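You operate a simulated robot arm through the tools that you are given. There is no shell and no other tool. Be economical: measure what you need, move in short steps, check, and stop when the job is done.

The job below is to be done with a simulated robot arm. You get a single attempt, and the scene is never put back.

JOB
Gauge the sliver and fit the funnel that the chart names.
Fine: sliver in the slide's groove, slide in, red knob down; the old funnel goes to the free hole of the rack; leave the zero knob alone.

It is judged by the outcome, as a careful person would: the job done as asked, and still so three seconds after it is handed in. It fails if anything else is knocked over, pushed out of place, dropped, spilled or broken.

ROBOT AND FRAMES
A 7-joint arm with a two-finger parallel gripper, fixed in place. Base frame: the origin is at the foot of the arm, x ahead of it, y to its left, z up; the work surface is at about z = 0.004. Readings come in m, rad, newtons and seconds.
With the tool pointing down near the work surface it reaches from about 0.24 to 0.62 m from the base axis. Its first joint turns from -1.152 to 1.152 rad. Payload 2.6 kg.
The TCP is the grasp point between the finger pads, 0.03 m short of the fingertips. In the tool frame z runs along the fingers and y along their closing line. The gripper opens to 0.094 m. The fingers are 0.028 m wide and 0.01 m thick; the gripper's body (0.05 by 0.096 m) begins 0.055 m behind the TCP.
Orientation is that of the tool frame in the base frame, as a unit quaternion [w, x, y, z]. With the fingers straight down and closing along the base's y, the tool's x points along the base's -x, its y along +y and its z along -z.

CONTROLS
- The arm moves only by the tool apply_moves. Its argument "rows" is a list of rows, each a list of 7 numbers: the turn, a rotation vector about the base's x, y, z in units of 120 degrees (1.0 is 120 degrees), then the shift along the base's x, y, z in units of 300 mm (1.0 is 300 mm), then the gripper command, from -1 (shut) to 1 (fully open), values between in proportion. In form: [[ax, ay, az, tx, ty, tz, claw], ...]. A call has 1 to 8 rows; each row is the pose to reach, as a shift and turn from the pose commanded when the call began. A call with a number of a shift or a turn outside -1 to 1 is refused whole. Each row takes 0.2 s and may step no farther than 0.05 m and 0.15 rad from the row before; otherwise, or with a gripper value out of range, the whole call is refused. A pose out of reach is approached as far as the arm can. The call stops where the force on the tool passes 70 N (or 10 N more than at its start, if that is more) or the arm is blocked; 0.2 s more then pass. The fingers move at their own pace (about 0.072 m/s each) and stop on an object; they squeeze with about 30 N. The grip force told is the motor's: it shows also when the fingers shut on nothing. Time passes only in rows, and 0.2 s behind the last, so rows that repeat a pose let the fingers close. It gives the time, the measured TCP pose, the force on the tool (base axes), the opening and the grip force at its end, in the units of the frame above (readings bear some noise), and new pictures: "pictures" is both (left out), scene, wrist or none.
- Cameras (640 x 400 px; columns grow to the right, rows downward): "scene" is fixed at [0.0355, 0.4331, 0.5596]; the picture's right is [-0.76, -0.65, 0.00], its down [-0.40, 0.47, -0.78] and it looks along [0.51, -0.60, -0.62] (base axes); focal length 246 px, centre (320, 200). "wrist" rides on the gripper at [0.076, 0.014, -0.102] in the tool frame; the picture's right is [-0.18, 0.98, 0.00], its down [-0.75, -0.14, -0.64] and it looks along [-0.63, -0.12, 0.77] (tool axes); focal length 243 px, centre (320, 200). There is no depth. A picture from a camera that has moved, and an enlarged one, comes with that camera's place and axes in the base frame and with its lens.
- close_up(camera, box): a new picture of the part [left, top, right, bottom] of that camera's present view, enlarged. No time passes.
- close_job(): hands the job in; it is judged then, once.

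Work in short steps. Places have to be worked out from the pictures, the camera data and where the tool is seen: move nearer, look again, correct. Check each grasp and each placing, and mend what went wrong. You have 120 turns and 170 pictures in all, those below and enlarged ones among them. Open the gripper and draw the arm clear of the work before you hand the job in, unless the task says otherwise; then end with one line.

The tools are called after ">>>" by a JSON object that holds its "method" and its "body". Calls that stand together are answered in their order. apply_moves: Moves the arm, as the interface text tells. Its arguments: {"type":"object","properties":{"rows":{"type":"array"},"pictures":{"type":"string","enum":["both","scene","wrist","none"]}},"required":["rows"]} The other tools are called the same way: close_up (camera, box) takes an enlarged picture of a part of a camera's view; close_job () hands the job in.

At the start:

```text
time: 0.0
tcp_pos: [0.3603, -0.0121, 0.386]
ee_rot: [0.0, -0.001, 1.0, 0.0]
ft_force: [-0.1, 0.2, 0.6]
opening: 0.0938
gripper_force: 0.1
```

scene: 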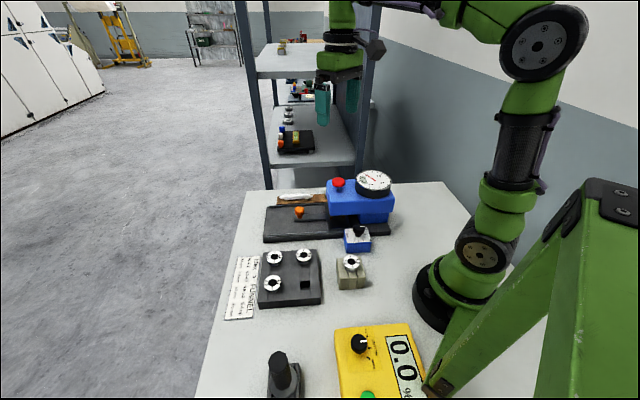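
wrist: 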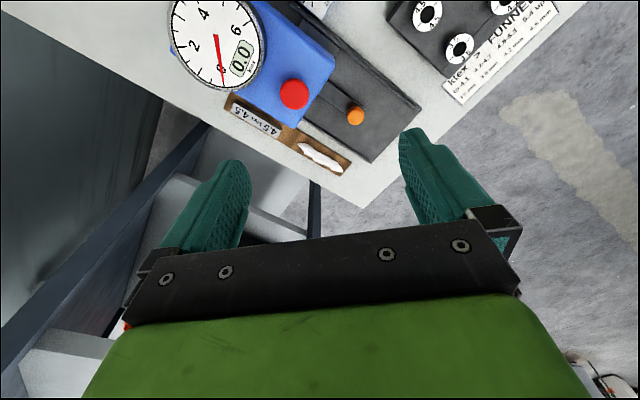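

I start by enlarging the chart, the gauge and the holder area to read what is there.

>>> {"method": "close_up", "body": {"camera": "scene", "box": [210, 230, 390, 340]}}

>>> {"method": "close_up", "body": {"camera": "scene", "box": [250, 160, 410, 260]}}

>>> {"method": "close_up", "body": {"camera": "wrist", "box": [160, 0, 420, 180]}}

>>> {"method": "close_up", "body": {"camera": "wrist", "box": [380, 0, 580, 120]}}

>>> {"method": "close_up", "body": {"camera": "scene", "box": [240, 300, 440, 400]}}

```text
3.56 times, centred on (300, 285) of scene
camera zoom: at [0.0355, 0.4331, 0.5596], right [-0.76, -0.65, 0.0], down [-0.4, 0.47, -0.78], along [0.51, -0.6, -0.62], focal length 875 px, centre (391, -102)
```

zoom: 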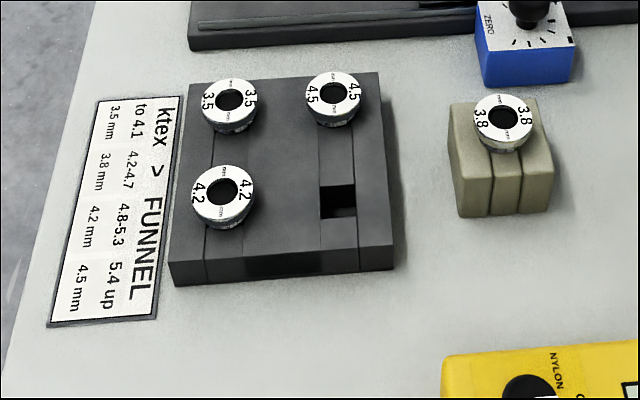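

```text
4.00 times, centred on (330, 210) of scene
camera zoom: at [0.0355, 0.4331, 0.5596], right [-0.76, -0.65, 0.0], down [-0.4, 0.47, -0.78], along [0.51, -0.6, -0.62], focal length 984 px, centre (280, 160)
```

zoom: 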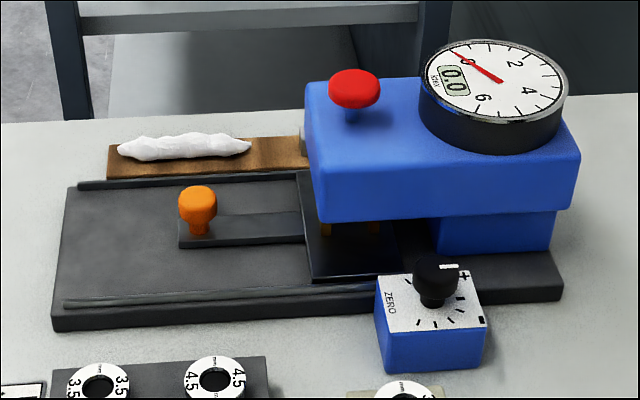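

```text
2.22 times, centred on (290, 90) of wrist
camera zoom: at [0.2853, 0.002, 0.4882], right [0.18, 0.98, 0.0], down [0.75, -0.14, 0.64], along [0.63, -0.12, -0.77], focal length 539 px, centre (387, 444)
```

zoom: 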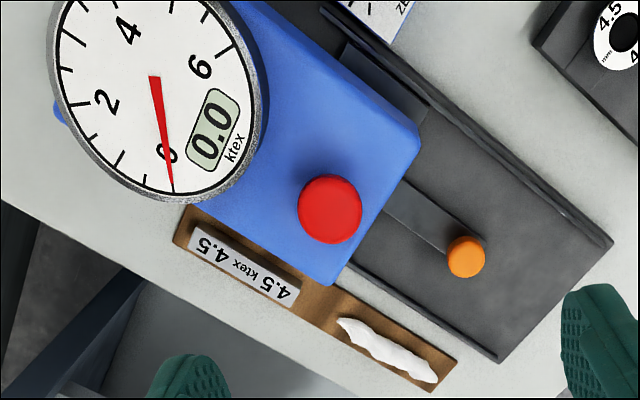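

```text
3.20 times, centred on (480, 60) of wrist
camera zoom: at [0.2853, 0.002, 0.4882], right [0.18, 0.98, 0.0], down [0.75, -0.14, 0.64], along [0.63, -0.12, -0.77], focal length 776 px, centre (-192, 648)
```

zoom: 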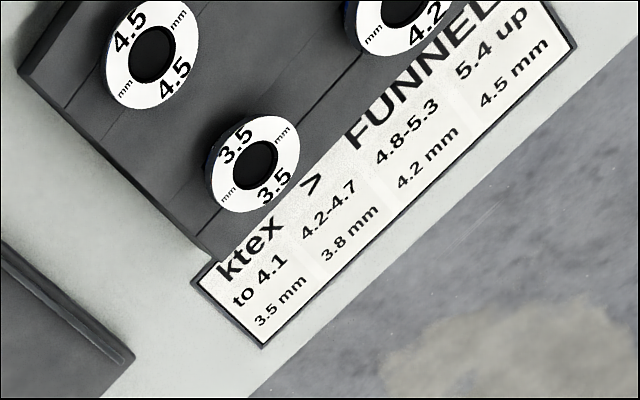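

```text
3.20 times, centred on (340, 350) of scene
camera zoom: at [0.0355, 0.4331, 0.5596], right [-0.76, -0.65, 0.0], down [-0.4, 0.47, -0.78], along [0.51, -0.6, -0.62], focal length 788 px, centre (256, -280)
```

zoom: 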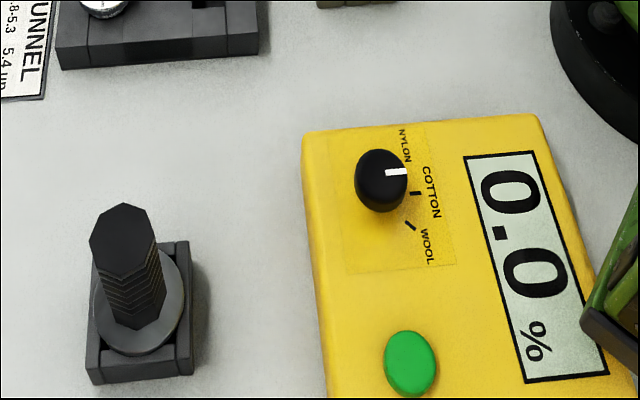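

The chart reads: up to 4.1 is 3.5 mm, 4.2–4.7 is 3.8, 4.8–5.3 is 4.2, and 5.4 up is 4.5. The holder has the 3.8 in it. The gauge seems to lie at 45° in the base frame, so I turn the tool 45° and drop for a better look at the slide and sliver.

>>> {"method": "apply_moves", "body": {"rows": [[0, 0, 0.0625, 0.02, -0.03, -0.04, 1], [0, 0, 0.125, 0.04, -0.06, -0.08, 1], [0, 0, 0.1875, 0.06, -0.09, -0.12, 1], [0, 0, 0.25, 0.08, -0.12, -0.16, 1], [0, 0, 0.3125, 0.1, -0.15, -0.22, 1], [0, 0, 0.375, 0.13, -0.17, -0.27, 1]]}}

```text
time: 1.4
tcp_pos: [0.4, -0.0628, 0.3035]
ee_rot: [0.0, -0.384, 0.923, 0.0]
ft_force: [-0.1, 0.4, 0.7]
opening: 0.0941
gripper_force: 0.1
camera wrist: at [0.337, -0.1073, 0.4063], right [-0.57, 0.82, 0.0], down [0.63, 0.43, 0.64], along [0.53, 0.36, -0.77], focal length 243 px, centre (320, 200)
```

scene: 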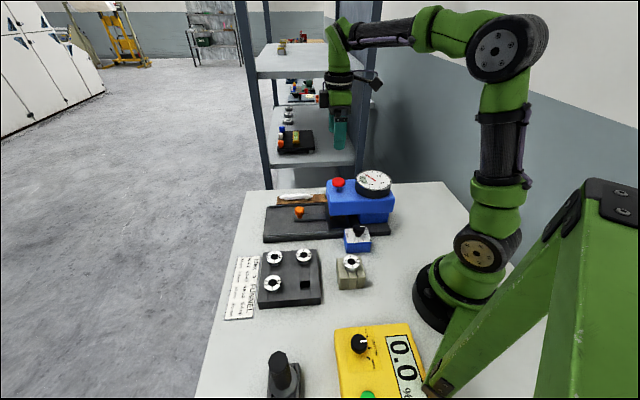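
wrist: 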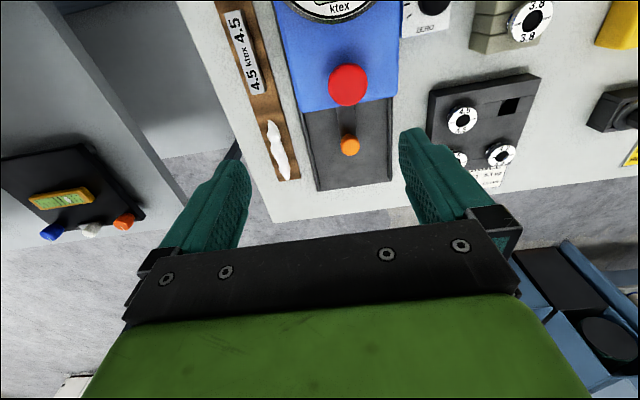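

Triangulating: orange knob ≈ (0.459, 0.030, 0.06), sliver centre ≈ (0.553, -0.047), red knob ≈ (0.375, -0.05, 0.16), with the gauge axis near 45°. I move above the orange knob for a closer look.

>>> {"method": "apply_moves", "body": {"rows": [[0, 0, 0, 0.05, 0.077, -0.1, 1], [0, 0, 0, 0.1, 0.155, -0.2, 1], [0, 0, 0, 0.15, 0.23, -0.3, 1], [0, 0, 0, 0.19, 0.3, -0.4, 1], [0, 0, 0, 0.19, 0.3, -0.5, 1]]}}

```text
time: 2.6
tcp_pos: [0.4579, 0.0278, 0.1521]
ee_rot: [0.0, -0.383, 0.924, 0.0]
ft_force: [-0.1, -0.3, 0.5]
opening: 0.094
gripper_force: 0.1
camera wrist: at [0.3947, -0.0163, 0.2551], right [-0.56, 0.83, 0.0], down [0.63, 0.43, 0.64], along [0.53, 0.36, -0.77], focal length 243 px, centre (320, 200)
```

scene: 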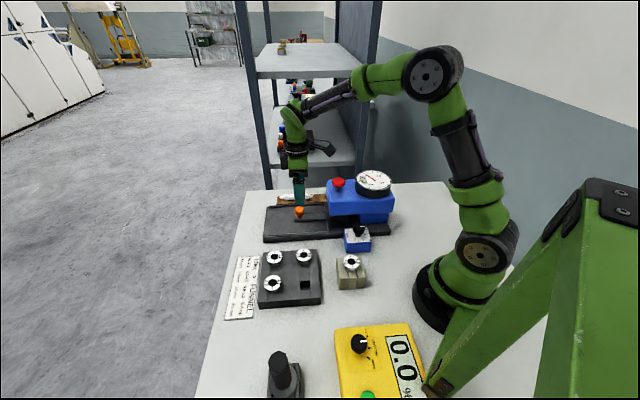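
wrist: 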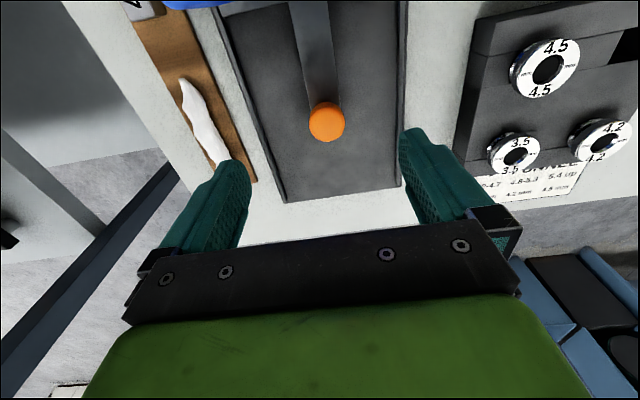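

The knob is centred on the base (n≈-0.30), about 5 mm right of the TCP, with its top near z=0.065. I descend to z≈0.068 and close on it.

>>> {"method": "apply_moves", "body": {"rows": [[0, 0, 0, -0.01, 0.013, -0.1, 0.5], [0, 0, 0, -0.01, 0.013, -0.2, 0.2], [0, 0, 0, -0.01, 0.013, -0.28, 0.0], [0, 0, 0, -0.01, 0.013, -0.28, -1], [0, 0, 0, -0.01, 0.013, -0.28, -1], [0, 0, 0, -0.01, 0.013, -0.28, -1]]}}

```text
time: 4.0
tcp_pos: [0.4553, 0.0302, 0.0691]
ee_rot: [0.0, -0.383, 0.924, 0.001]
ft_force: [-1.3, 2.7, -3.7]
opening: 0.0296
gripper_force: 44.7
camera wrist: at [0.3911, -0.0131, 0.1718], right [-0.57, 0.82, 0.0], down [0.63, 0.43, 0.64], along [0.53, 0.36, -0.77], focal length 243 px, centre (320, 200)
```

scene: 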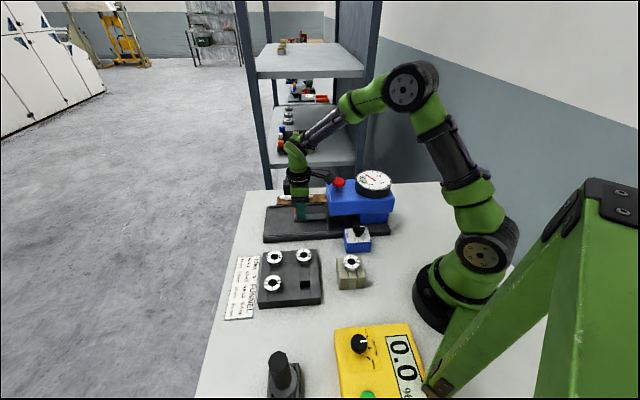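
wrist: 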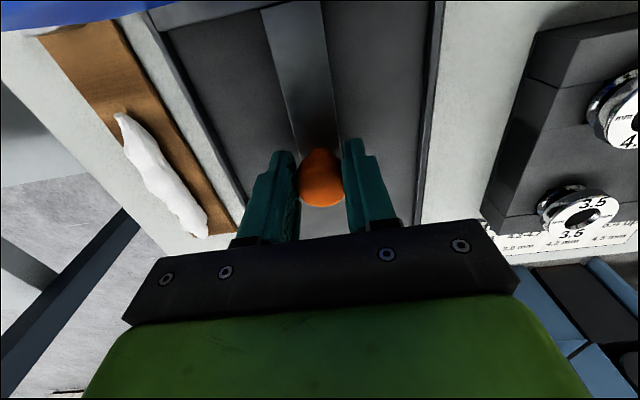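

The knob is held at an opening of 0.030. I pull the slide outward along +45°, 90 mm, watching the force.

>>> {"method": "apply_moves", "body": {"rows": [[0, 0, 0, 0.035, 0.035, 0, -1], [0, 0, 0, 0.07, 0.07, 0, -1], [0, 0, 0, 0.105, 0.105, 0, -1], [0, 0, 0, 0.14, 0.14, 0, -1], [0, 0, 0, 0.175, 0.175, 0, -1], [0, 0, 0, 0.21, 0.21, 0, -1]]}}

```text
time: 5.4
tcp_pos: [0.5187, 0.0933, 0.0688]
ee_rot: [-0.001, -0.382, 0.924, -0.001]
ft_force: [-2.5, 0.8, -18.2]
opening: 0.0299
gripper_force: 45.0
camera wrist: at [0.4544, 0.0504, 0.1721], right [-0.57, 0.82, 0.0], down [0.63, 0.43, 0.64], along [0.53, 0.36, -0.77], focal length 243 px, centre (320, 200)
```

scene: 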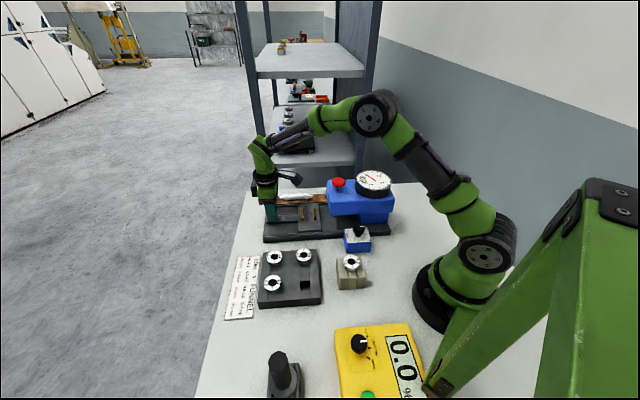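
wrist: 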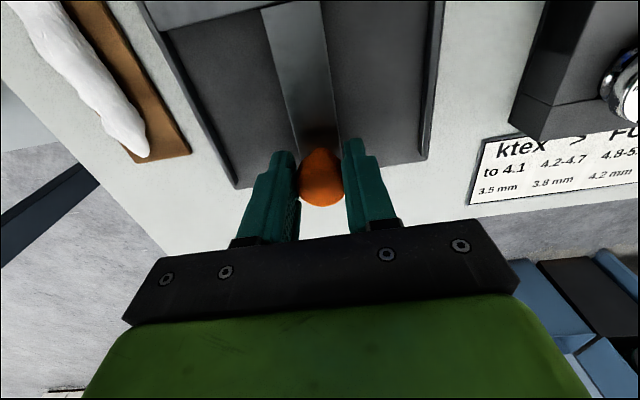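

The slide came out freely. I check in the scene whether the groove is clear of the housing.

>>> {"method": "close_up", "body": {"camera": "scene", "box": [250, 160, 410, 260]}}

```text
4.00 times, centred on (330, 210) of scene
camera zoom: at [0.0356, 0.4331, 0.5596], right [-0.76, -0.65, 0.0], down [-0.4, 0.47, -0.78], along [0.51, -0.6, -0.62], focal length 984 px, centre (280, 160)
```

zoom: 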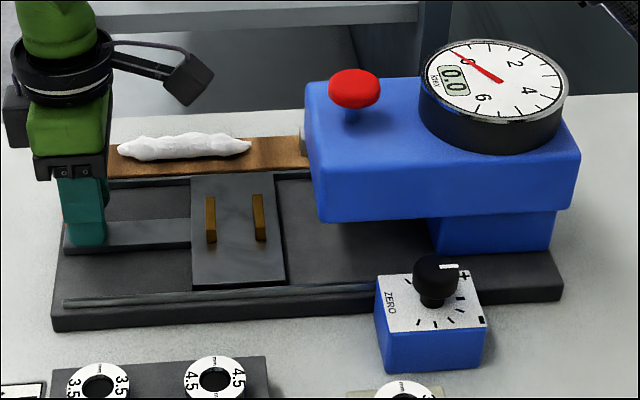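

Two brass bars across the plate form the groove, which runs across the slide axis. I try pulling a bit further to see whether the slide is at its stop.

>>> {"method": "apply_moves", "body": {"rows": [[0, 0, 0, 0.012, 0.012, 0.01, -1], [0, 0, 0, 0.024, 0.024, 0.01, -1]], "pictures": "none"}}

```text
time: 6.0
tcp_pos: [0.5223, 0.0991, 0.0698]
ee_rot: [-0.004, -0.382, 0.924, 0.0]
ft_force: [1.8, -3.3, -33.8]
opening: 0.0295
gripper_force: 45.3
```

It moved only about 5 mm more and resistance is rising, so it is near its stop. I release, rise, and look down at the groove.

>>> {"method": "apply_moves", "body": {"rows": [[0, 0, 0, -0.012, -0.012, 0, -0.8], [0, 0, 0, -0.012, -0.012, 0, 0], [0, 0, 0, -0.012, -0.012, 0.0, 0.1], [0, 0, 0, -0.012, -0.012, 0.15, 0.1], [0, 0, 0, -0.06, -0.06, 0.3, 0.3], [0, 0, 0, -0.18, -0.18, 0.38, 0.5], [0, 0, 0, -0.3, -0.3, 0.42, 0.5]]}}

>>> {"method": "close_up", "body": {"camera": "scene", "box": [250, 160, 410, 260]}}

```text
refused: row 6 steps farther than a row can; nothing moved
```

```text
4.00 times, centred on (330, 210) of scene
camera zoom: at [0.0357, 0.4332, 0.5596], right [-0.76, -0.65, 0.0], down [-0.4, 0.47, -0.78], along [0.51, -0.6, -0.62], focal length 984 px, centre (280, 160)
```

zoom: 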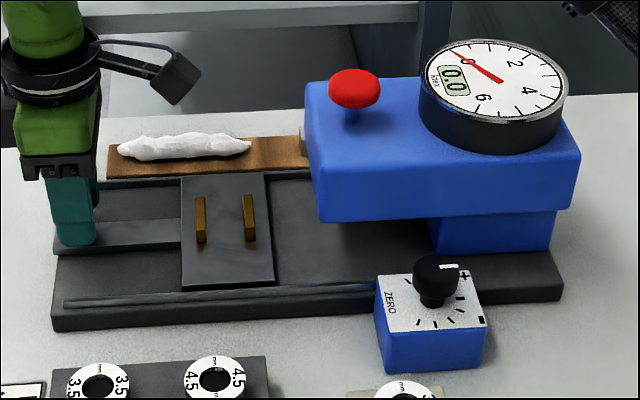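

A row was too long, so nothing moved. The slide is out further with good clearance from the housing. I release and rise with shorter steps.

>>> {"method": "apply_moves", "body": {"rows": [[0, 0, 0, 0, 0, 0, -0.5], [0, 0, 0, 0, 0, 0, 0], [0, 0, 0, 0, 0, 0.05, 0.1], [0, 0, 0, 0, 0, 0.2, 0.1], [0, 0, 0, -0.06, -0.06, 0.3, 0.3], [0, 0, 0, -0.14, -0.14, 0.38, 0.5], [0, 0, 0, -0.22, -0.22, 0.42, 0.5]]}}

>>> {"method": "close_up", "body": {"camera": "wrist", "box": [120, 0, 440, 200]}}

```text
time: 7.6
tcp_pos: [0.4593, 0.033, 0.2007]
ee_rot: [0.0, -0.382, 0.924, 0.0]
ft_force: [0.1, -0.2, -0.2]
opening: 0.0705
gripper_force: 0.1
camera wrist: at [0.3949, -0.0104, 0.3022], right [-0.56, 0.83, 0.0], down [0.63, 0.43, 0.64], along [0.53, 0.36, -0.77], focal length 243 px, centre (320, 200)
```

scene: 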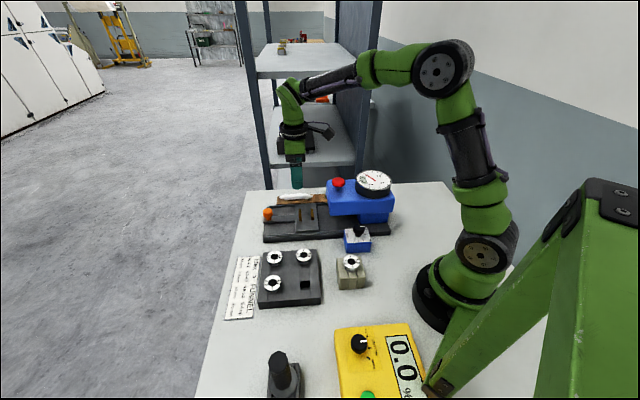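
wrist: 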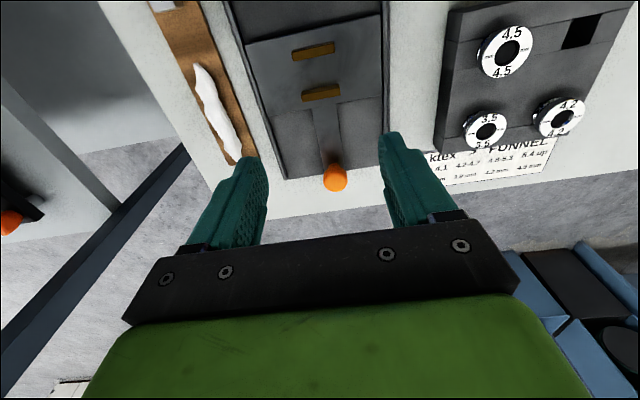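

```text
2.00 times, centred on (280, 100) of wrist
camera zoom: at [0.3949, -0.0104, 0.3022], right [-0.56, 0.83, 0.0], down [0.63, 0.43, 0.64], along [0.53, 0.36, -0.77], focal length 485 px, centre (400, 400)
```

zoom: 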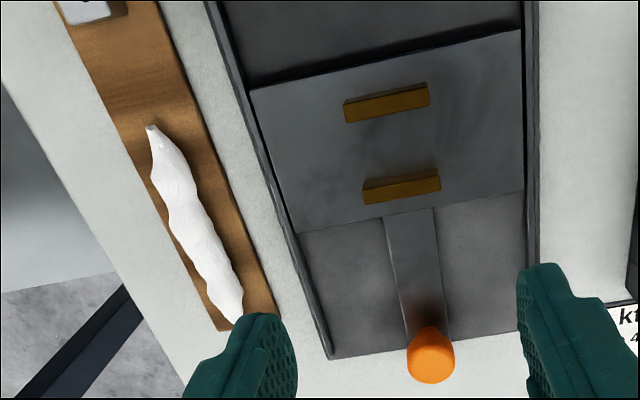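

Groove centre ≈ (0.444, 0.020), between bars whose clear gap is about 30 mm. The sliver runs at about 45°, centred ≈ (0.549, -0.045). I go above the sliver.

>>> {"method": "apply_moves", "body": {"rows": [[0, 0, 0, 0.075, -0.065, -0.02, 0.4], [0, 0, 0, 0.15, -0.13, -0.06, 0.3], [0, 0, 0, 0.225, -0.195, -0.15, 0.2], [0, 0, 0, 0.299, -0.26, -0.25, 0.1], [0, 0, 0, 0.299, -0.26, -0.33, 0.0]]}}

```text
time: 8.8
tcp_pos: [0.5499, -0.0455, 0.1014]
ee_rot: [-0.001, -0.382, 0.924, 0.0]
ft_force: [0.0, -0.1, 0.7]
opening: 0.047
gripper_force: 0.0
camera wrist: at [0.485, -0.0877, 0.2033], right [-0.56, 0.83, 0.0], down [0.63, 0.43, 0.64], along [0.53, 0.36, -0.77], focal length 243 px, centre (320, 200)
```

scene: 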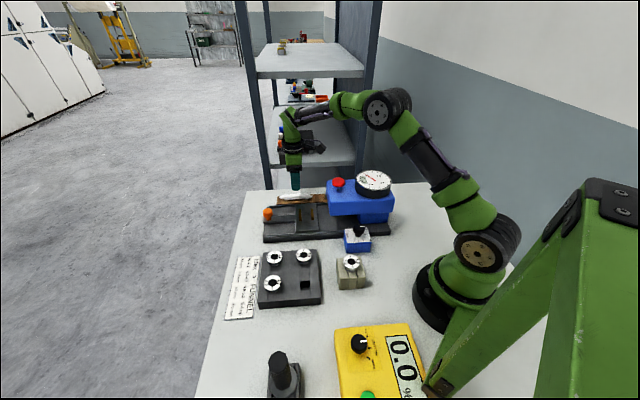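
wrist: 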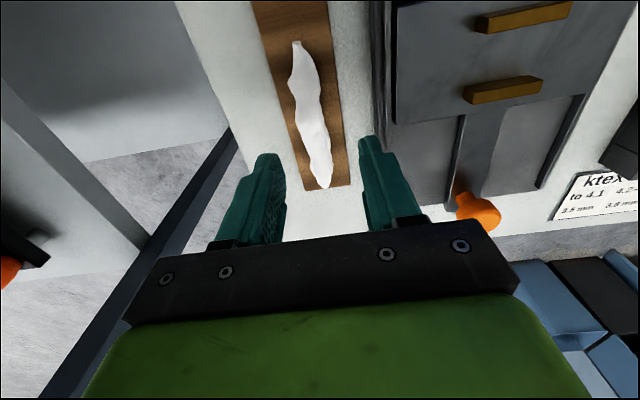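

The sliver is about 4 mm toward -n from the TCP. I correct that, descend to z≈0.052 and look before closing.

>>> {"method": "apply_moves", "body": {"rows": [[0, 0, 0, 0.01, -0.01, -0.1, -0.1], [0, 0, 0, 0.01, -0.01, -0.16, -0.15], [0, 0, 0, 0.01, -0.01, -0.165, -0.15]]}}

>>> {"method": "close_up", "body": {"camera": "scene", "box": [260, 170, 340, 220]}}

```text
time: 9.6
tcp_pos: [0.5506, -0.0467, 0.0518]
ee_rot: [0.0, -0.382, 0.924, -0.001]
ft_force: [0.5, 0.4, 1.0]
opening: 0.0399
gripper_force: 0.0
camera wrist: at [0.4878, -0.0899, 0.1537], right [-0.56, 0.83, 0.0], down [0.63, 0.43, 0.64], along [0.53, 0.36, -0.77], focal length 243 px, centre (320, 200)
```

scene: 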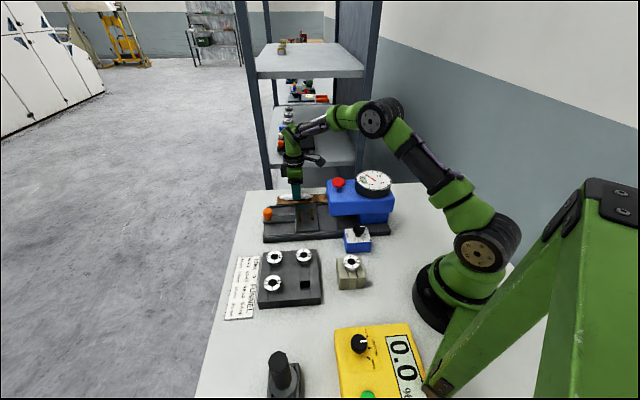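
wrist: 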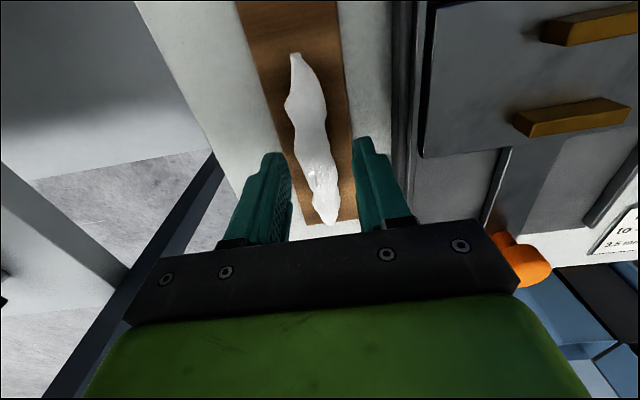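

```text
8.00 times, centred on (300, 195) of scene
camera zoom: at [0.0355, 0.4331, 0.5596], right [-0.76, -0.65, 0.0], down [-0.4, 0.47, -0.78], along [0.51, -0.6, -0.62], focal length 1969 px, centre (480, 240)
```

zoom: 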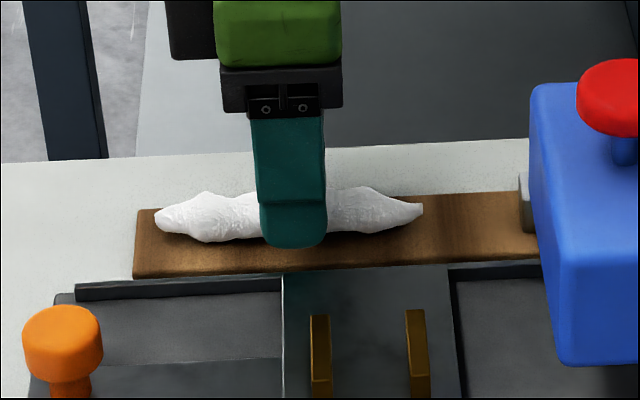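

The fingers straddle the sliver at its middle. I lower 3 mm and close.

>>> {"method": "apply_moves", "body": {"rows": [[0, 0, 0, 0, 0, -0.01, -0.2], [0, 0, 0, 0, 0, -0.01, -1], [0, 0, 0, 0, 0, -0.01, -1], [0, 0, 0, 0, 0, -0.01, -1], [0, 0, 0, 0, 0, 0.1, -1], [0, 0, 0, 0, 0, 0.25, -1]]}}

>>> {"method": "close_up", "body": {"camera": "scene", "box": [250, 130, 346, 190]}}

```text
time: 11.0
tcp_pos: [0.5487, -0.0473, 0.1251]
ee_rot: [0.001, -0.383, 0.924, -0.001]
ft_force: [0.9, 0.2, -0.1]
opening: 0.0208
gripper_force: 30.3
camera wrist: at [0.4867, -0.0896, 0.2271], right [-0.57, 0.82, 0.0], down [0.63, 0.43, 0.64], along [0.53, 0.36, -0.77], focal length 243 px, centre (320, 200)
```

scene: 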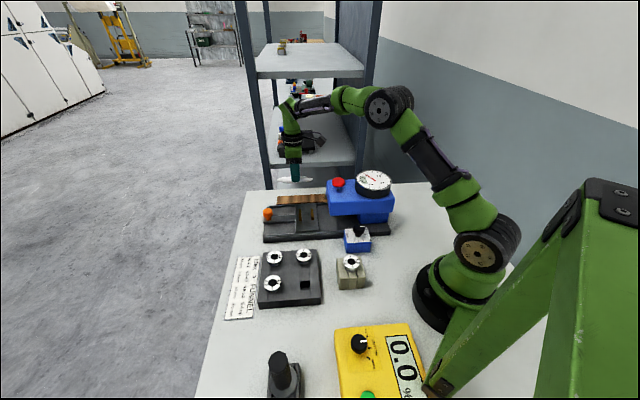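
wrist: 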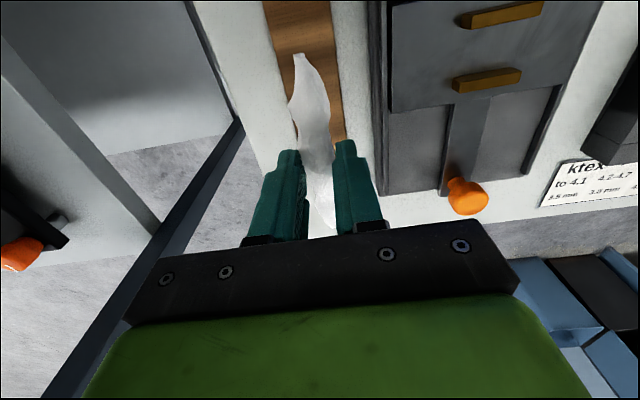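

```text
6.67 times, centred on (298, 160) of scene
camera zoom: at [0.0355, 0.4331, 0.5596], right [-0.76, -0.65, 0.0], down [-0.4, 0.47, -0.78], along [0.51, -0.6, -0.62], focal length 1641 px, centre (467, 467)
```

zoom: 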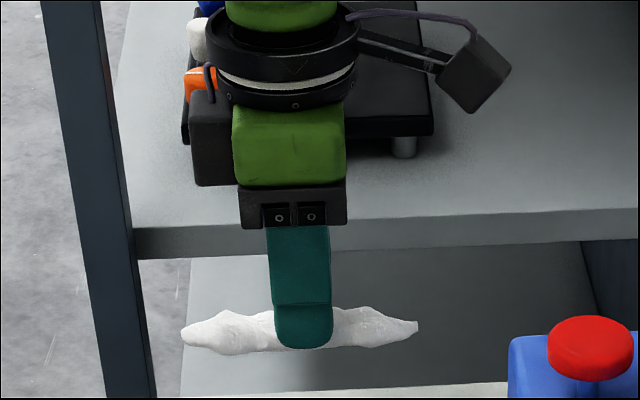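

The sliver is held level at 21 mm. I raise, carry it toward the groove and turn it -90° so that it lies along the groove.

>>> {"method": "apply_moves", "body": {"rows": [[0, 0, -0.068, -0.02, 0.012, 0.05, -1], [0, 0, -0.136, -0.06, 0.037, 0.12, -1], [0, 0, -0.204, -0.1, 0.063, 0.18, -1], [0, 0, -0.272, -0.15, 0.095, 0.2, -1], [0, 0, -0.34, -0.2, 0.127, 0.2, -1], [0, 0, -0.408, -0.25, 0.159, 0.2, -1], [0, 0, -0.476, -0.3, 0.191, 0.2, -1], [0, 0, -0.544, -0.348, 0.223, 0.2, -1]], "pictures": "none"}}

>>> {"method": "apply_moves", "body": {"rows": [[0, 0, -0.068, 0, 0, 0, -1], [0, 0, -0.136, 0, 0, 0, -1], [0, 0, -0.206, 0, 0, -0.1, -1], [0, 0, -0.206, 0, 0, -0.2, -1]]}}

```text
time: 12.8
tcp_pos: [0.4461, 0.0212, 0.1875]
ee_rot: [0.0, 0.178, 0.984, 0.0]
ft_force: [0.3, 0.2, 0.2]
opening: 0.0206
gripper_force: 29.3
```

```text
time: 13.8
tcp_pos: [0.446, 0.0192, 0.1248]
ee_rot: [0.001, 0.384, 0.923, 0.0]
ft_force: [0.0, -0.5, -0.3]
opening: 0.0203
gripper_force: 29.7
camera wrist: at [0.4033, 0.084, 0.2274], right [0.83, 0.56, 0.0], down [0.43, -0.63, 0.64], along [0.36, -0.53, -0.77], focal length 243 px, centre (320, 200)
```

scene: 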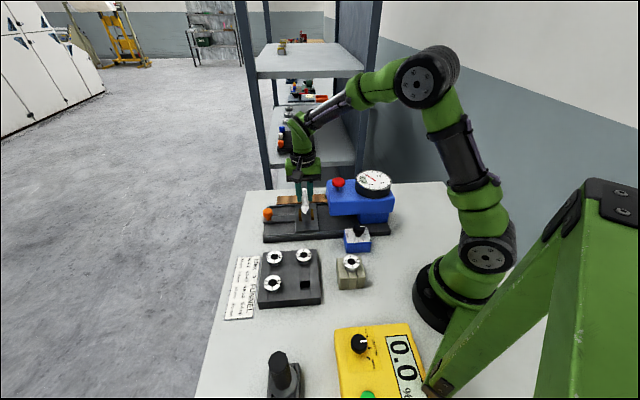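
wrist: 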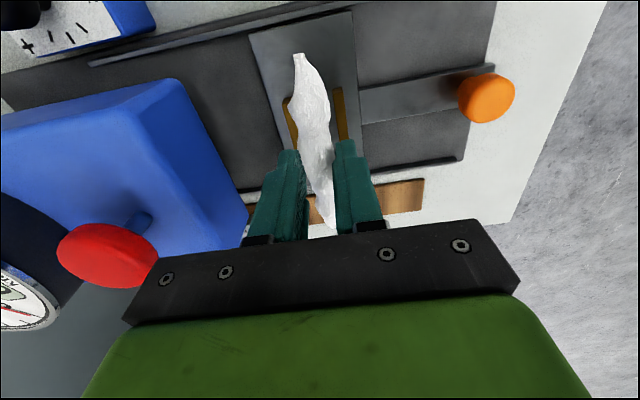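

Orientation is right and the groove is seen below. I enlarge to measure the sideways offset between sliver and bars.

>>> {"method": "close_up", "body": {"camera": "wrist", "box": [240, 40, 400, 140]}}

>>> {"method": "close_up", "body": {"camera": "scene", "box": [260, 175, 356, 235]}}

```text
4.00 times, centred on (320, 90) of wrist
camera zoom: at [0.4033, 0.084, 0.2274], right [0.83, 0.56, 0.0], down [0.43, -0.63, 0.64], along [0.36, -0.53, -0.77], focal length 970 px, centre (320, 640)
```

zoom: 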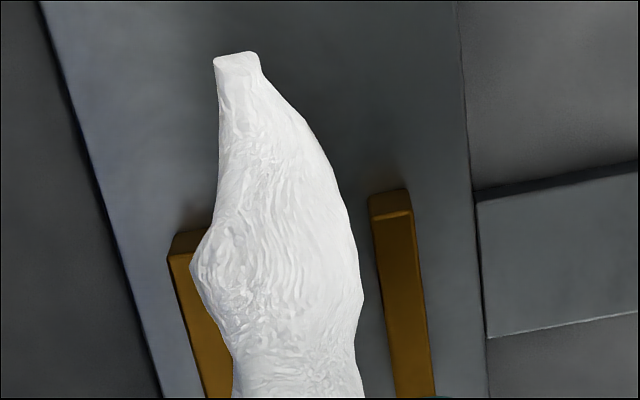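

```text
6.67 times, centred on (308, 205) of scene
camera zoom: at [0.0355, 0.4331, 0.5596], right [-0.76, -0.65, 0.0], down [-0.4, 0.47, -0.78], along [0.51, -0.6, -0.62], focal length 1641 px, centre (400, 167)
```

zoom: 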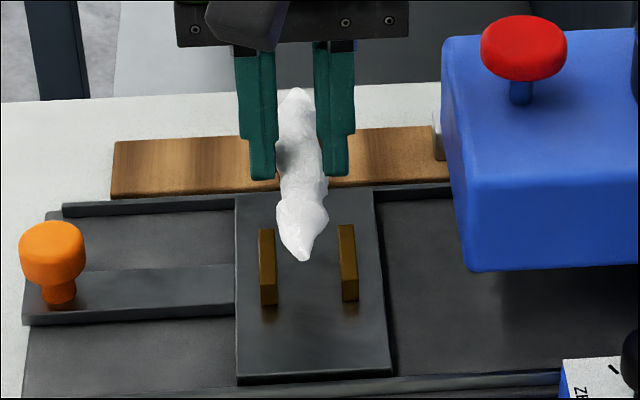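

The sliver is within 2 mm of the groove centre (s 0.329 against 0.3275). I shift slightly and lower to z≈0.077.

>>> {"method": "apply_moves", "body": {"rows": [[0, 0, 0, -0.004, -0.004, -0.08, -1], [0, 0, 0, -0.004, -0.004, -0.16, -1], [0, 0, 0, -0.004, -0.004, -0.16, -1]]}}

>>> {"method": "close_up", "body": {"camera": "wrist", "box": [240, 20, 400, 120]}}

>>> {"method": "close_up", "body": {"camera": "scene", "box": [260, 175, 356, 235]}}

```text
time: 14.6
tcp_pos: [0.4455, 0.0197, 0.0793]
ee_rot: [0.0, 0.382, 0.924, 0.0]
ft_force: [0.4, 0.7, -0.2]
opening: 0.0207
gripper_force: 29.9
camera wrist: at [0.4022, 0.0836, 0.1808], right [0.83, 0.56, 0.0], down [0.43, -0.63, 0.64], along [0.36, -0.53, -0.77], focal length 243 px, centre (320, 200)
```

scene: 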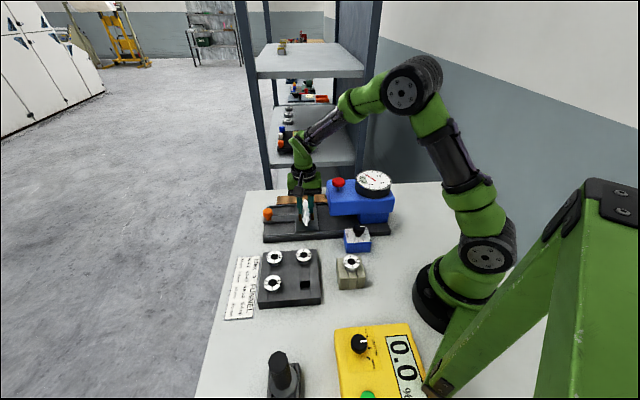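
wrist: 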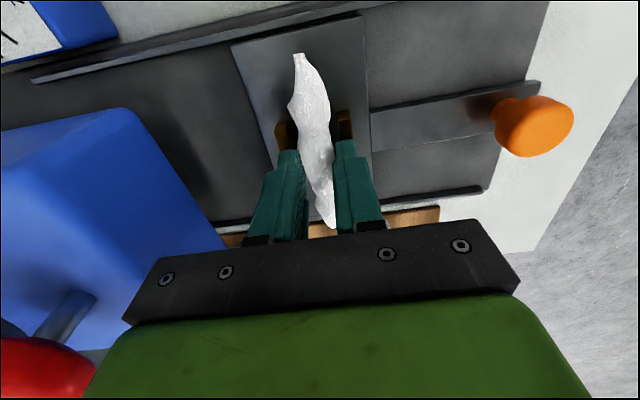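

```text
4.00 times, centred on (320, 70) of wrist
camera zoom: at [0.4022, 0.0836, 0.1808], right [0.83, 0.56, 0.0], down [0.43, -0.63, 0.64], along [0.36, -0.53, -0.77], focal length 970 px, centre (320, 720)
```

zoom: 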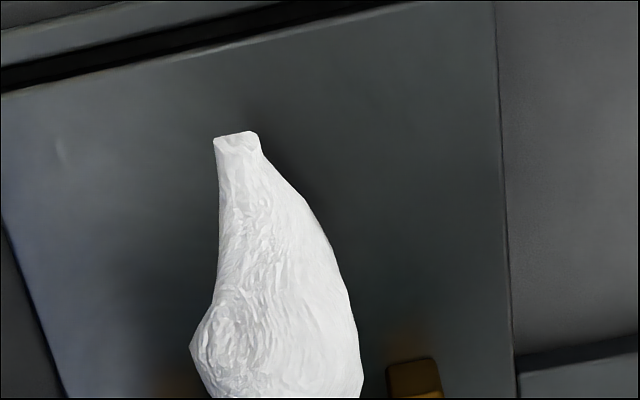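

```text
6.67 times, centred on (308, 205) of scene
camera zoom: at [0.0355, 0.4331, 0.5596], right [-0.76, -0.65, 0.0], down [-0.4, 0.47, -0.78], along [0.51, -0.6, -0.62], focal length 1641 px, centre (400, 167)
```

zoom: 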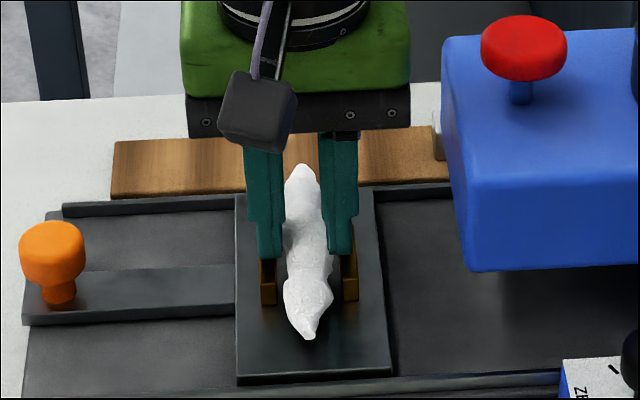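

The sliver sits centred between the bars with tips just above them. I lower 6 mm more, checking for contact.

>>> {"method": "apply_moves", "body": {"rows": [[0, 0, 0, 0, 0, -0.01, -1], [0, 0, 0, 0, 0, -0.02, -1]], "pictures": "none"}}

>>> {"method": "close_up", "body": {"camera": "scene", "box": [276, 185, 340, 225]}}

```text
time: 15.2
tcp_pos: [0.4476, 0.021, 0.0759]
ee_rot: [0.003, 0.383, 0.924, 0.003]
ft_force: [-10.5, 7.7, 47.5]
opening: 0.0203
gripper_force: 30.0
```

```text
10.00 times, centred on (308, 205) of scene
camera zoom: at [0.0352, 0.4331, 0.5597], right [-0.76, -0.65, 0.0], down [-0.4, 0.47, -0.78], along [0.51, -0.6, -0.62], focal length 2461 px, centre (440, 150)
```

zoom: 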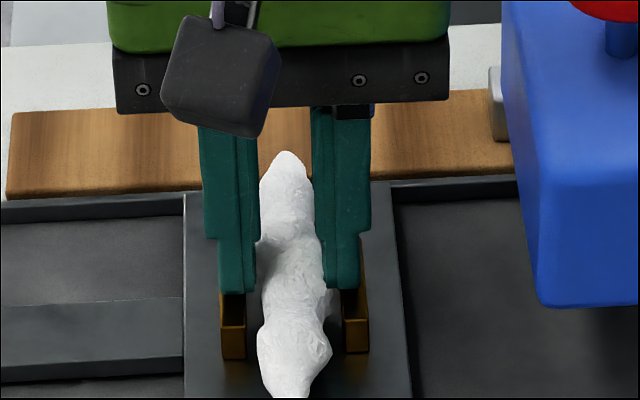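

The fingertips have just touched the bar tops (47 N). I back off 3–4 mm and open so the sliver settles between the bars.

>>> {"method": "apply_moves", "body": {"rows": [[0, 0, 0, 0, 0, 0.014, -1], [0, 0, 0, 0, 0, 0.014, -0.3], [0, 0, 0, 0, 0, 0.014, 0.0], [0, 0, 0, 0, 0, 0.02, 0.0], [0, 0, 0, 0, 0, 0.15, 0.1], [0, 0, 0, 0, 0, 0.3, 0.1]]}}

>>> {"method": "close_up", "body": {"camera": "scene", "box": [260, 175, 356, 235]}}

>>> {"method": "close_up", "body": {"camera": "wrist", "box": [200, 20, 440, 170]}}

```text
time: 16.6
tcp_pos: [0.4468, 0.0177, 0.1631]
ee_rot: [-0.001, 0.383, 0.924, 0.0]
ft_force: [-0.6, -0.8, 0.7]
opening: 0.0517
gripper_force: 0.0
camera wrist: at [0.4028, 0.0832, 0.266], right [0.83, 0.56, 0.0], down [0.43, -0.63, 0.64], along [0.36, -0.53, -0.77], focal length 243 px, centre (320, 200)
```

scene: 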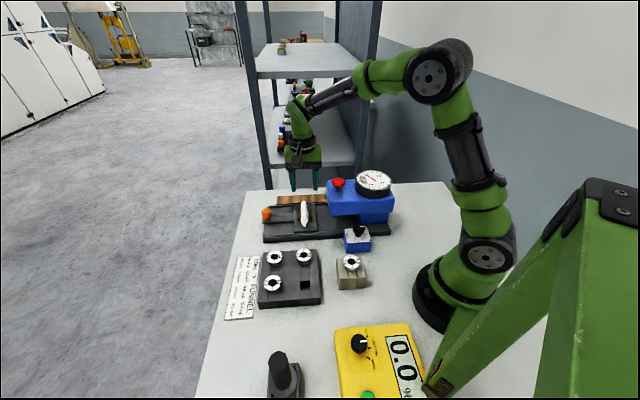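
wrist: 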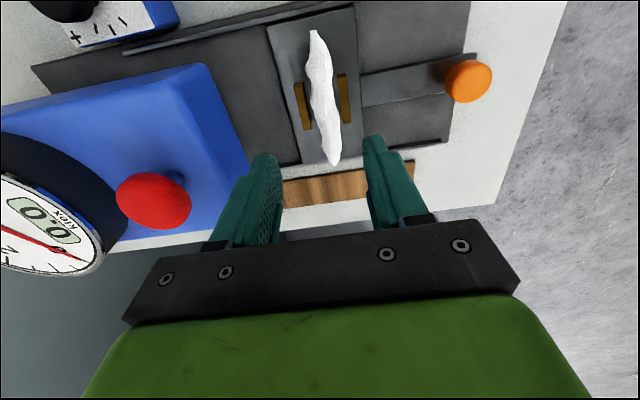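

```text
6.67 times, centred on (308, 205) of scene
camera zoom: at [0.0355, 0.4331, 0.5596], right [-0.76, -0.65, 0.0], down [-0.4, 0.47, -0.78], along [0.51, -0.6, -0.62], focal length 1641 px, centre (400, 167)
```

zoom: 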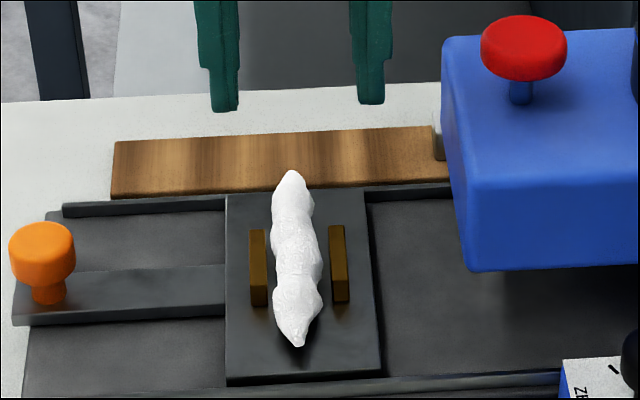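

```text
2.67 times, centred on (320, 95) of wrist
camera zoom: at [0.4028, 0.0832, 0.266], right [0.83, 0.56, 0.0], down [0.43, -0.63, 0.64], along [0.36, -0.53, -0.77], focal length 647 px, centre (320, 480)
```

zoom: 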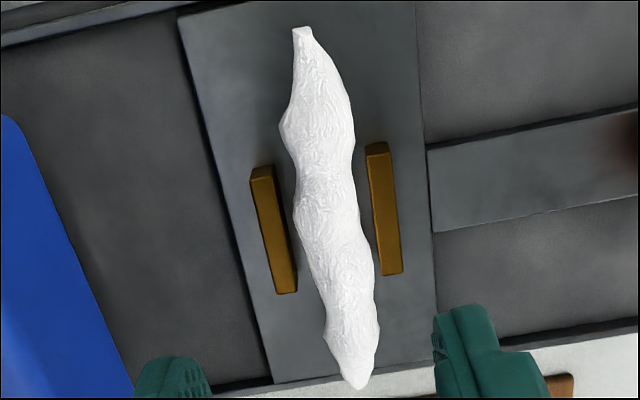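

The sliver lies squarely in the groove. Keeping this orientation (camera away from the housing), I move above the orange knob at ≈(0.526, 0.104).

>>> {"method": "apply_moves", "body": {"rows": [[0, 0, 0, 0.09, 0.095, 0, 0.3], [0, 0, 0, 0.18, 0.19, 0, 0.4], [0, 0, 0, 0.264, 0.285, 0, 0.4], [0, 0, 0, 0.264, 0.285, -0.12, 0.4]], "pictures": "wrist"}}

```text
time: 17.6
tcp_pos: [0.5252, 0.1048, 0.127]
ee_rot: [-0.001, 0.382, 0.924, 0.0]
ft_force: [-0.5, -0.1, 0.4]
opening: 0.0657
gripper_force: 0.1
camera wrist: at [0.4824, 0.1693, 0.2291], right [0.83, 0.56, 0.0], down [0.43, -0.63, 0.64], along [0.36, -0.53, -0.77], focal length 243 px, centre (320, 200)
```

wrist: 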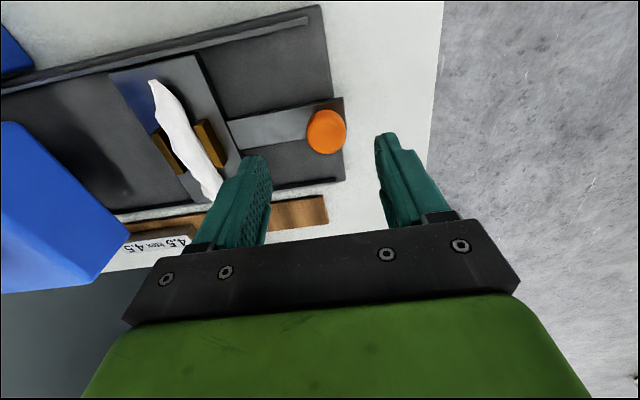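

The knob is within 5 mm. I descend to z≈0.069 and close.

>>> {"method": "apply_moves", "body": {"rows": [[0, 0, 0, 0.01, 0.008, -0.1, 0.3], [0, 0, 0, 0.01, 0.008, -0.193, 0.2], [0, 0, 0, 0.01, 0.008, -0.193, -1], [0, 0, 0, 0.01, 0.008, -0.193, -1], [0, 0, 0, 0.01, 0.008, -0.193, -1]], "pictures": "wrist"}}

```text
time: 18.8
tcp_pos: [0.5287, 0.1064, 0.0686]
ee_rot: [0.0, 0.383, 0.924, 0.0]
ft_force: [-0.1, 1.5, -4.4]
opening: 0.0296
gripper_force: 44.7
camera wrist: at [0.4848, 0.1711, 0.1713], right [0.82, 0.57, 0.0], down [0.43, -0.63, 0.64], along [0.36, -0.53, -0.77], focal length 243 px, centre (320, 200)
```

wrist: 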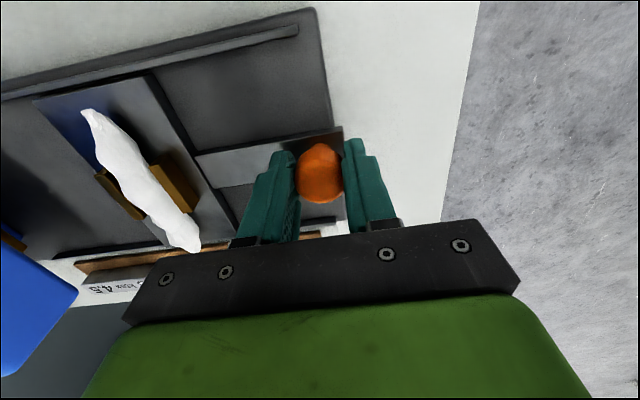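

Knob gripped. I push the slide in by about 105 mm to its original spot (0.455, 0.030).

>>> {"method": "apply_moves", "body": {"rows": [[0, 0, 0, -0.035, -0.036, 0, -1], [0, 0, 0, -0.07, -0.072, 0, -1], [0, 0, 0, -0.105, -0.108, 0, -1], [0, 0, 0, -0.14, -0.144, 0, -1], [0, 0, 0, -0.175, -0.18, 0, -1], [0, 0, 0, -0.21, -0.216, 0, -1], [0, 0, 0, -0.235, -0.242, 0, -1], [0, 0, 0, -0.245, -0.252, 0, -1]]}}

>>> {"method": "close_up", "body": {"camera": "scene", "box": [250, 160, 410, 260]}}

```text
time: 20.6
tcp_pos: [0.4572, 0.0346, 0.0686]
ee_rot: [0.003, 0.38, 0.925, 0.003]
ft_force: [34.2, 20.2, -15.8]
opening: 0.03
gripper_force: 45.5
camera wrist: at [0.4122, 0.0992, 0.1711], right [0.82, 0.57, 0.01], down [0.43, -0.63, 0.64], along [0.37, -0.52, -0.77], focal length 243 px, centre (320, 200)
```

scene: 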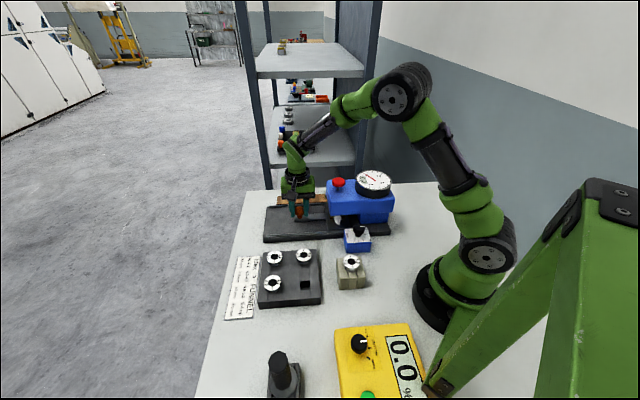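
wrist: 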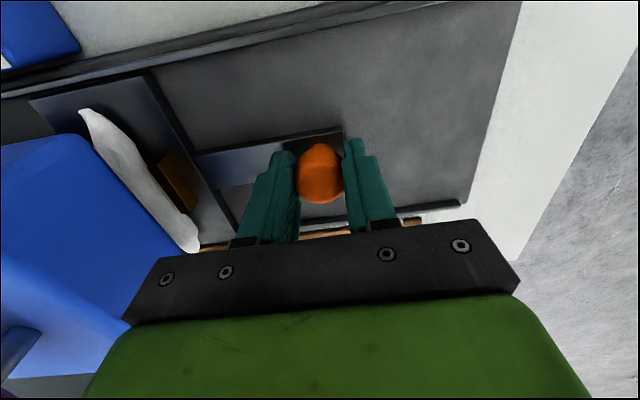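

```text
4.00 times, centred on (330, 210) of scene
camera zoom: at [0.0356, 0.4331, 0.5596], right [-0.76, -0.65, 0.0], down [-0.4, 0.47, -0.78], along [0.51, -0.6, -0.62], focal length 984 px, centre (280, 160)
```

zoom: 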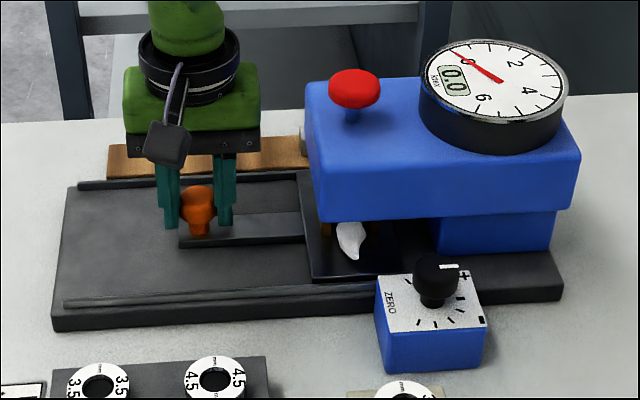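

The stop is felt (about 40 N) and the slide looks exactly as it was at first, with the sliver under the housing. I relieve, open and rise.

>>> {"method": "apply_moves", "body": {"rows": [[0, 0, 0, 0.008, 0.012, 0, -1], [0, 0, 0, 0.008, 0.012, 0, -0.2], [0, 0, 0, 0.008, 0.012, 0, 0.1], [0, 0, 0, 0.008, 0.012, 0.1, 0.1], [0, 0, 0, 0.008, 0.012, 0.25, 0.1], [0, 0, 0, 0.008, 0.012, 0.4, -0.3], [0, 0, 0, 0.008, 0.012, 0.5, -1]]}}

>>> {"method": "close_up", "body": {"camera": "scene", "box": [250, 160, 410, 260]}}

```text
time: 22.2
tcp_pos: [0.4569, 0.035, 0.2162]
ee_rot: [0.0, 0.383, 0.924, 0.0]
ft_force: [0.2, 0.3, 0.1]
opening: 0.0
gripper_force: 20.2
camera wrist: at [0.4134, 0.0991, 0.3202], right [0.83, 0.56, 0.0], down [0.43, -0.63, 0.64], along [0.36, -0.53, -0.77], focal length 243 px, centre (320, 200)
```

scene: 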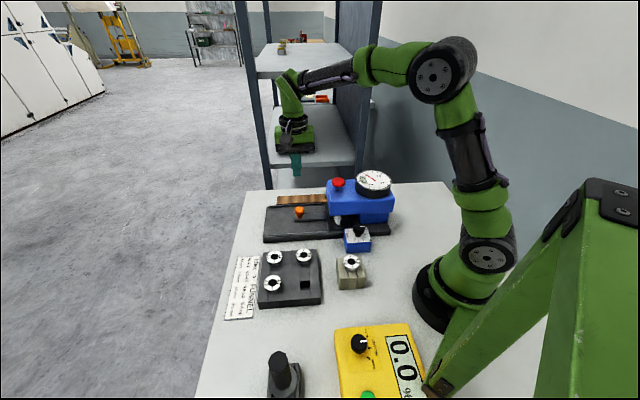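
wrist: 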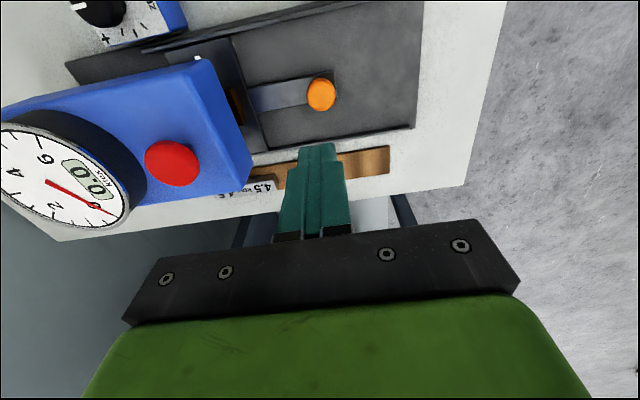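

```text
4.00 times, centred on (330, 210) of scene
camera zoom: at [0.0355, 0.4331, 0.5596], right [-0.76, -0.65, 0.0], down [-0.4, 0.47, -0.78], along [0.51, -0.6, -0.62], focal length 984 px, centre (280, 160)
```

zoom: 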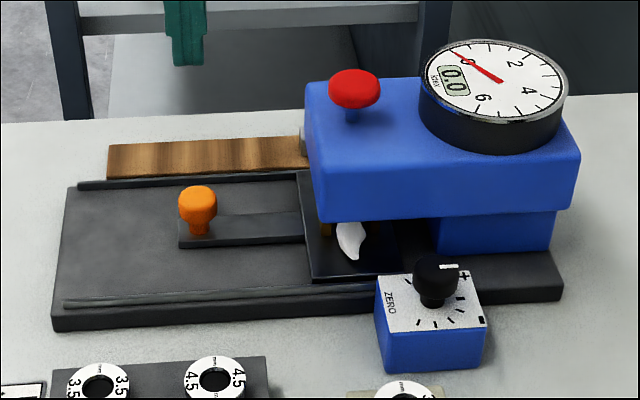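

The red knob is at ≈(0.376, -0.048), top near 0.165. I move the closed fingers above it.

>>> {"method": "apply_moves", "body": {"rows": [[0, 0, 0, -0.09, -0.092, 0.03, -1], [0, 0, 0, -0.18, -0.184, 0.03, -1], [0, 0, 0, -0.27, -0.277, 0, -1], [0, 0, 0, -0.27, -0.277, -0.02, -1]]}}

>>> {"method": "close_up", "body": {"camera": "scene", "box": [300, 140, 412, 210]}}

```text
time: 23.2
tcp_pos: [0.3761, -0.0474, 0.2119]
ee_rot: [-0.001, 0.384, 0.923, 0.0]
ft_force: [0.0, 0.0, 0.9]
opening: 0.0
gripper_force: 30.0
camera wrist: at [0.3321, 0.0166, 0.3143], right [0.82, 0.57, 0.0], down [0.43, -0.63, 0.64], along [0.36, -0.53, -0.77], focal length 243 px, centre (320, 200)
```

scene: 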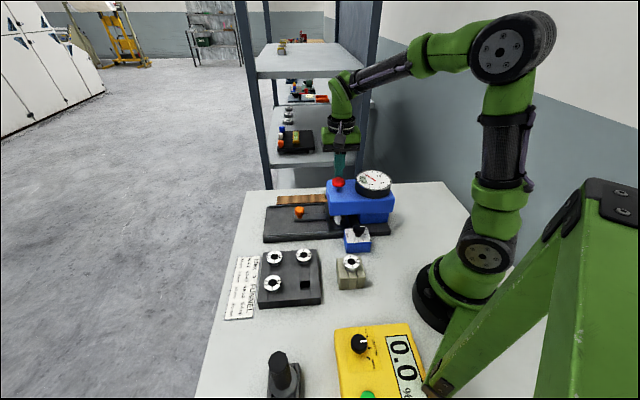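
wrist: 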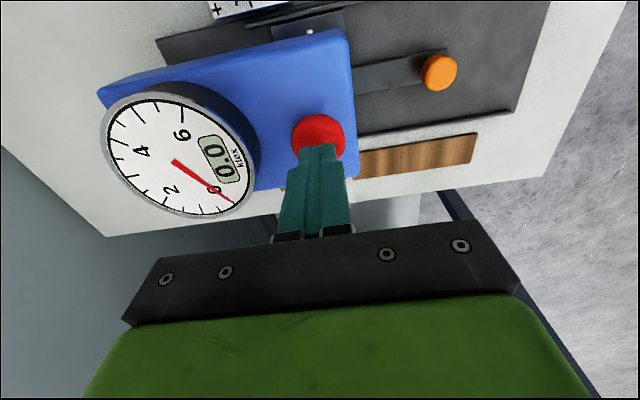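

```text
5.71 times, centred on (356, 175) of scene
camera zoom: at [0.0355, 0.4331, 0.5596], right [-0.76, -0.65, 0.0], down [-0.4, 0.47, -0.78], along [0.51, -0.6, -0.62], focal length 1406 px, centre (114, 343)
```

zoom: 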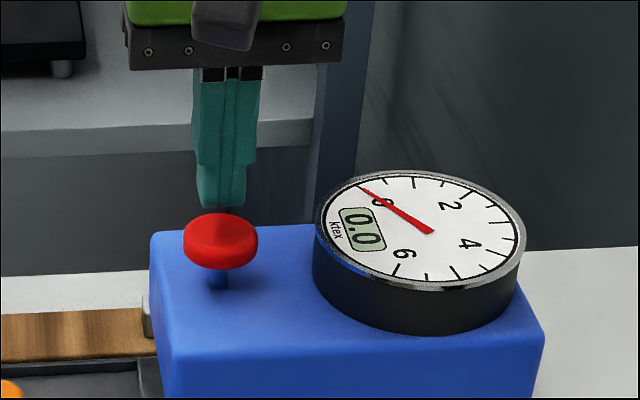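

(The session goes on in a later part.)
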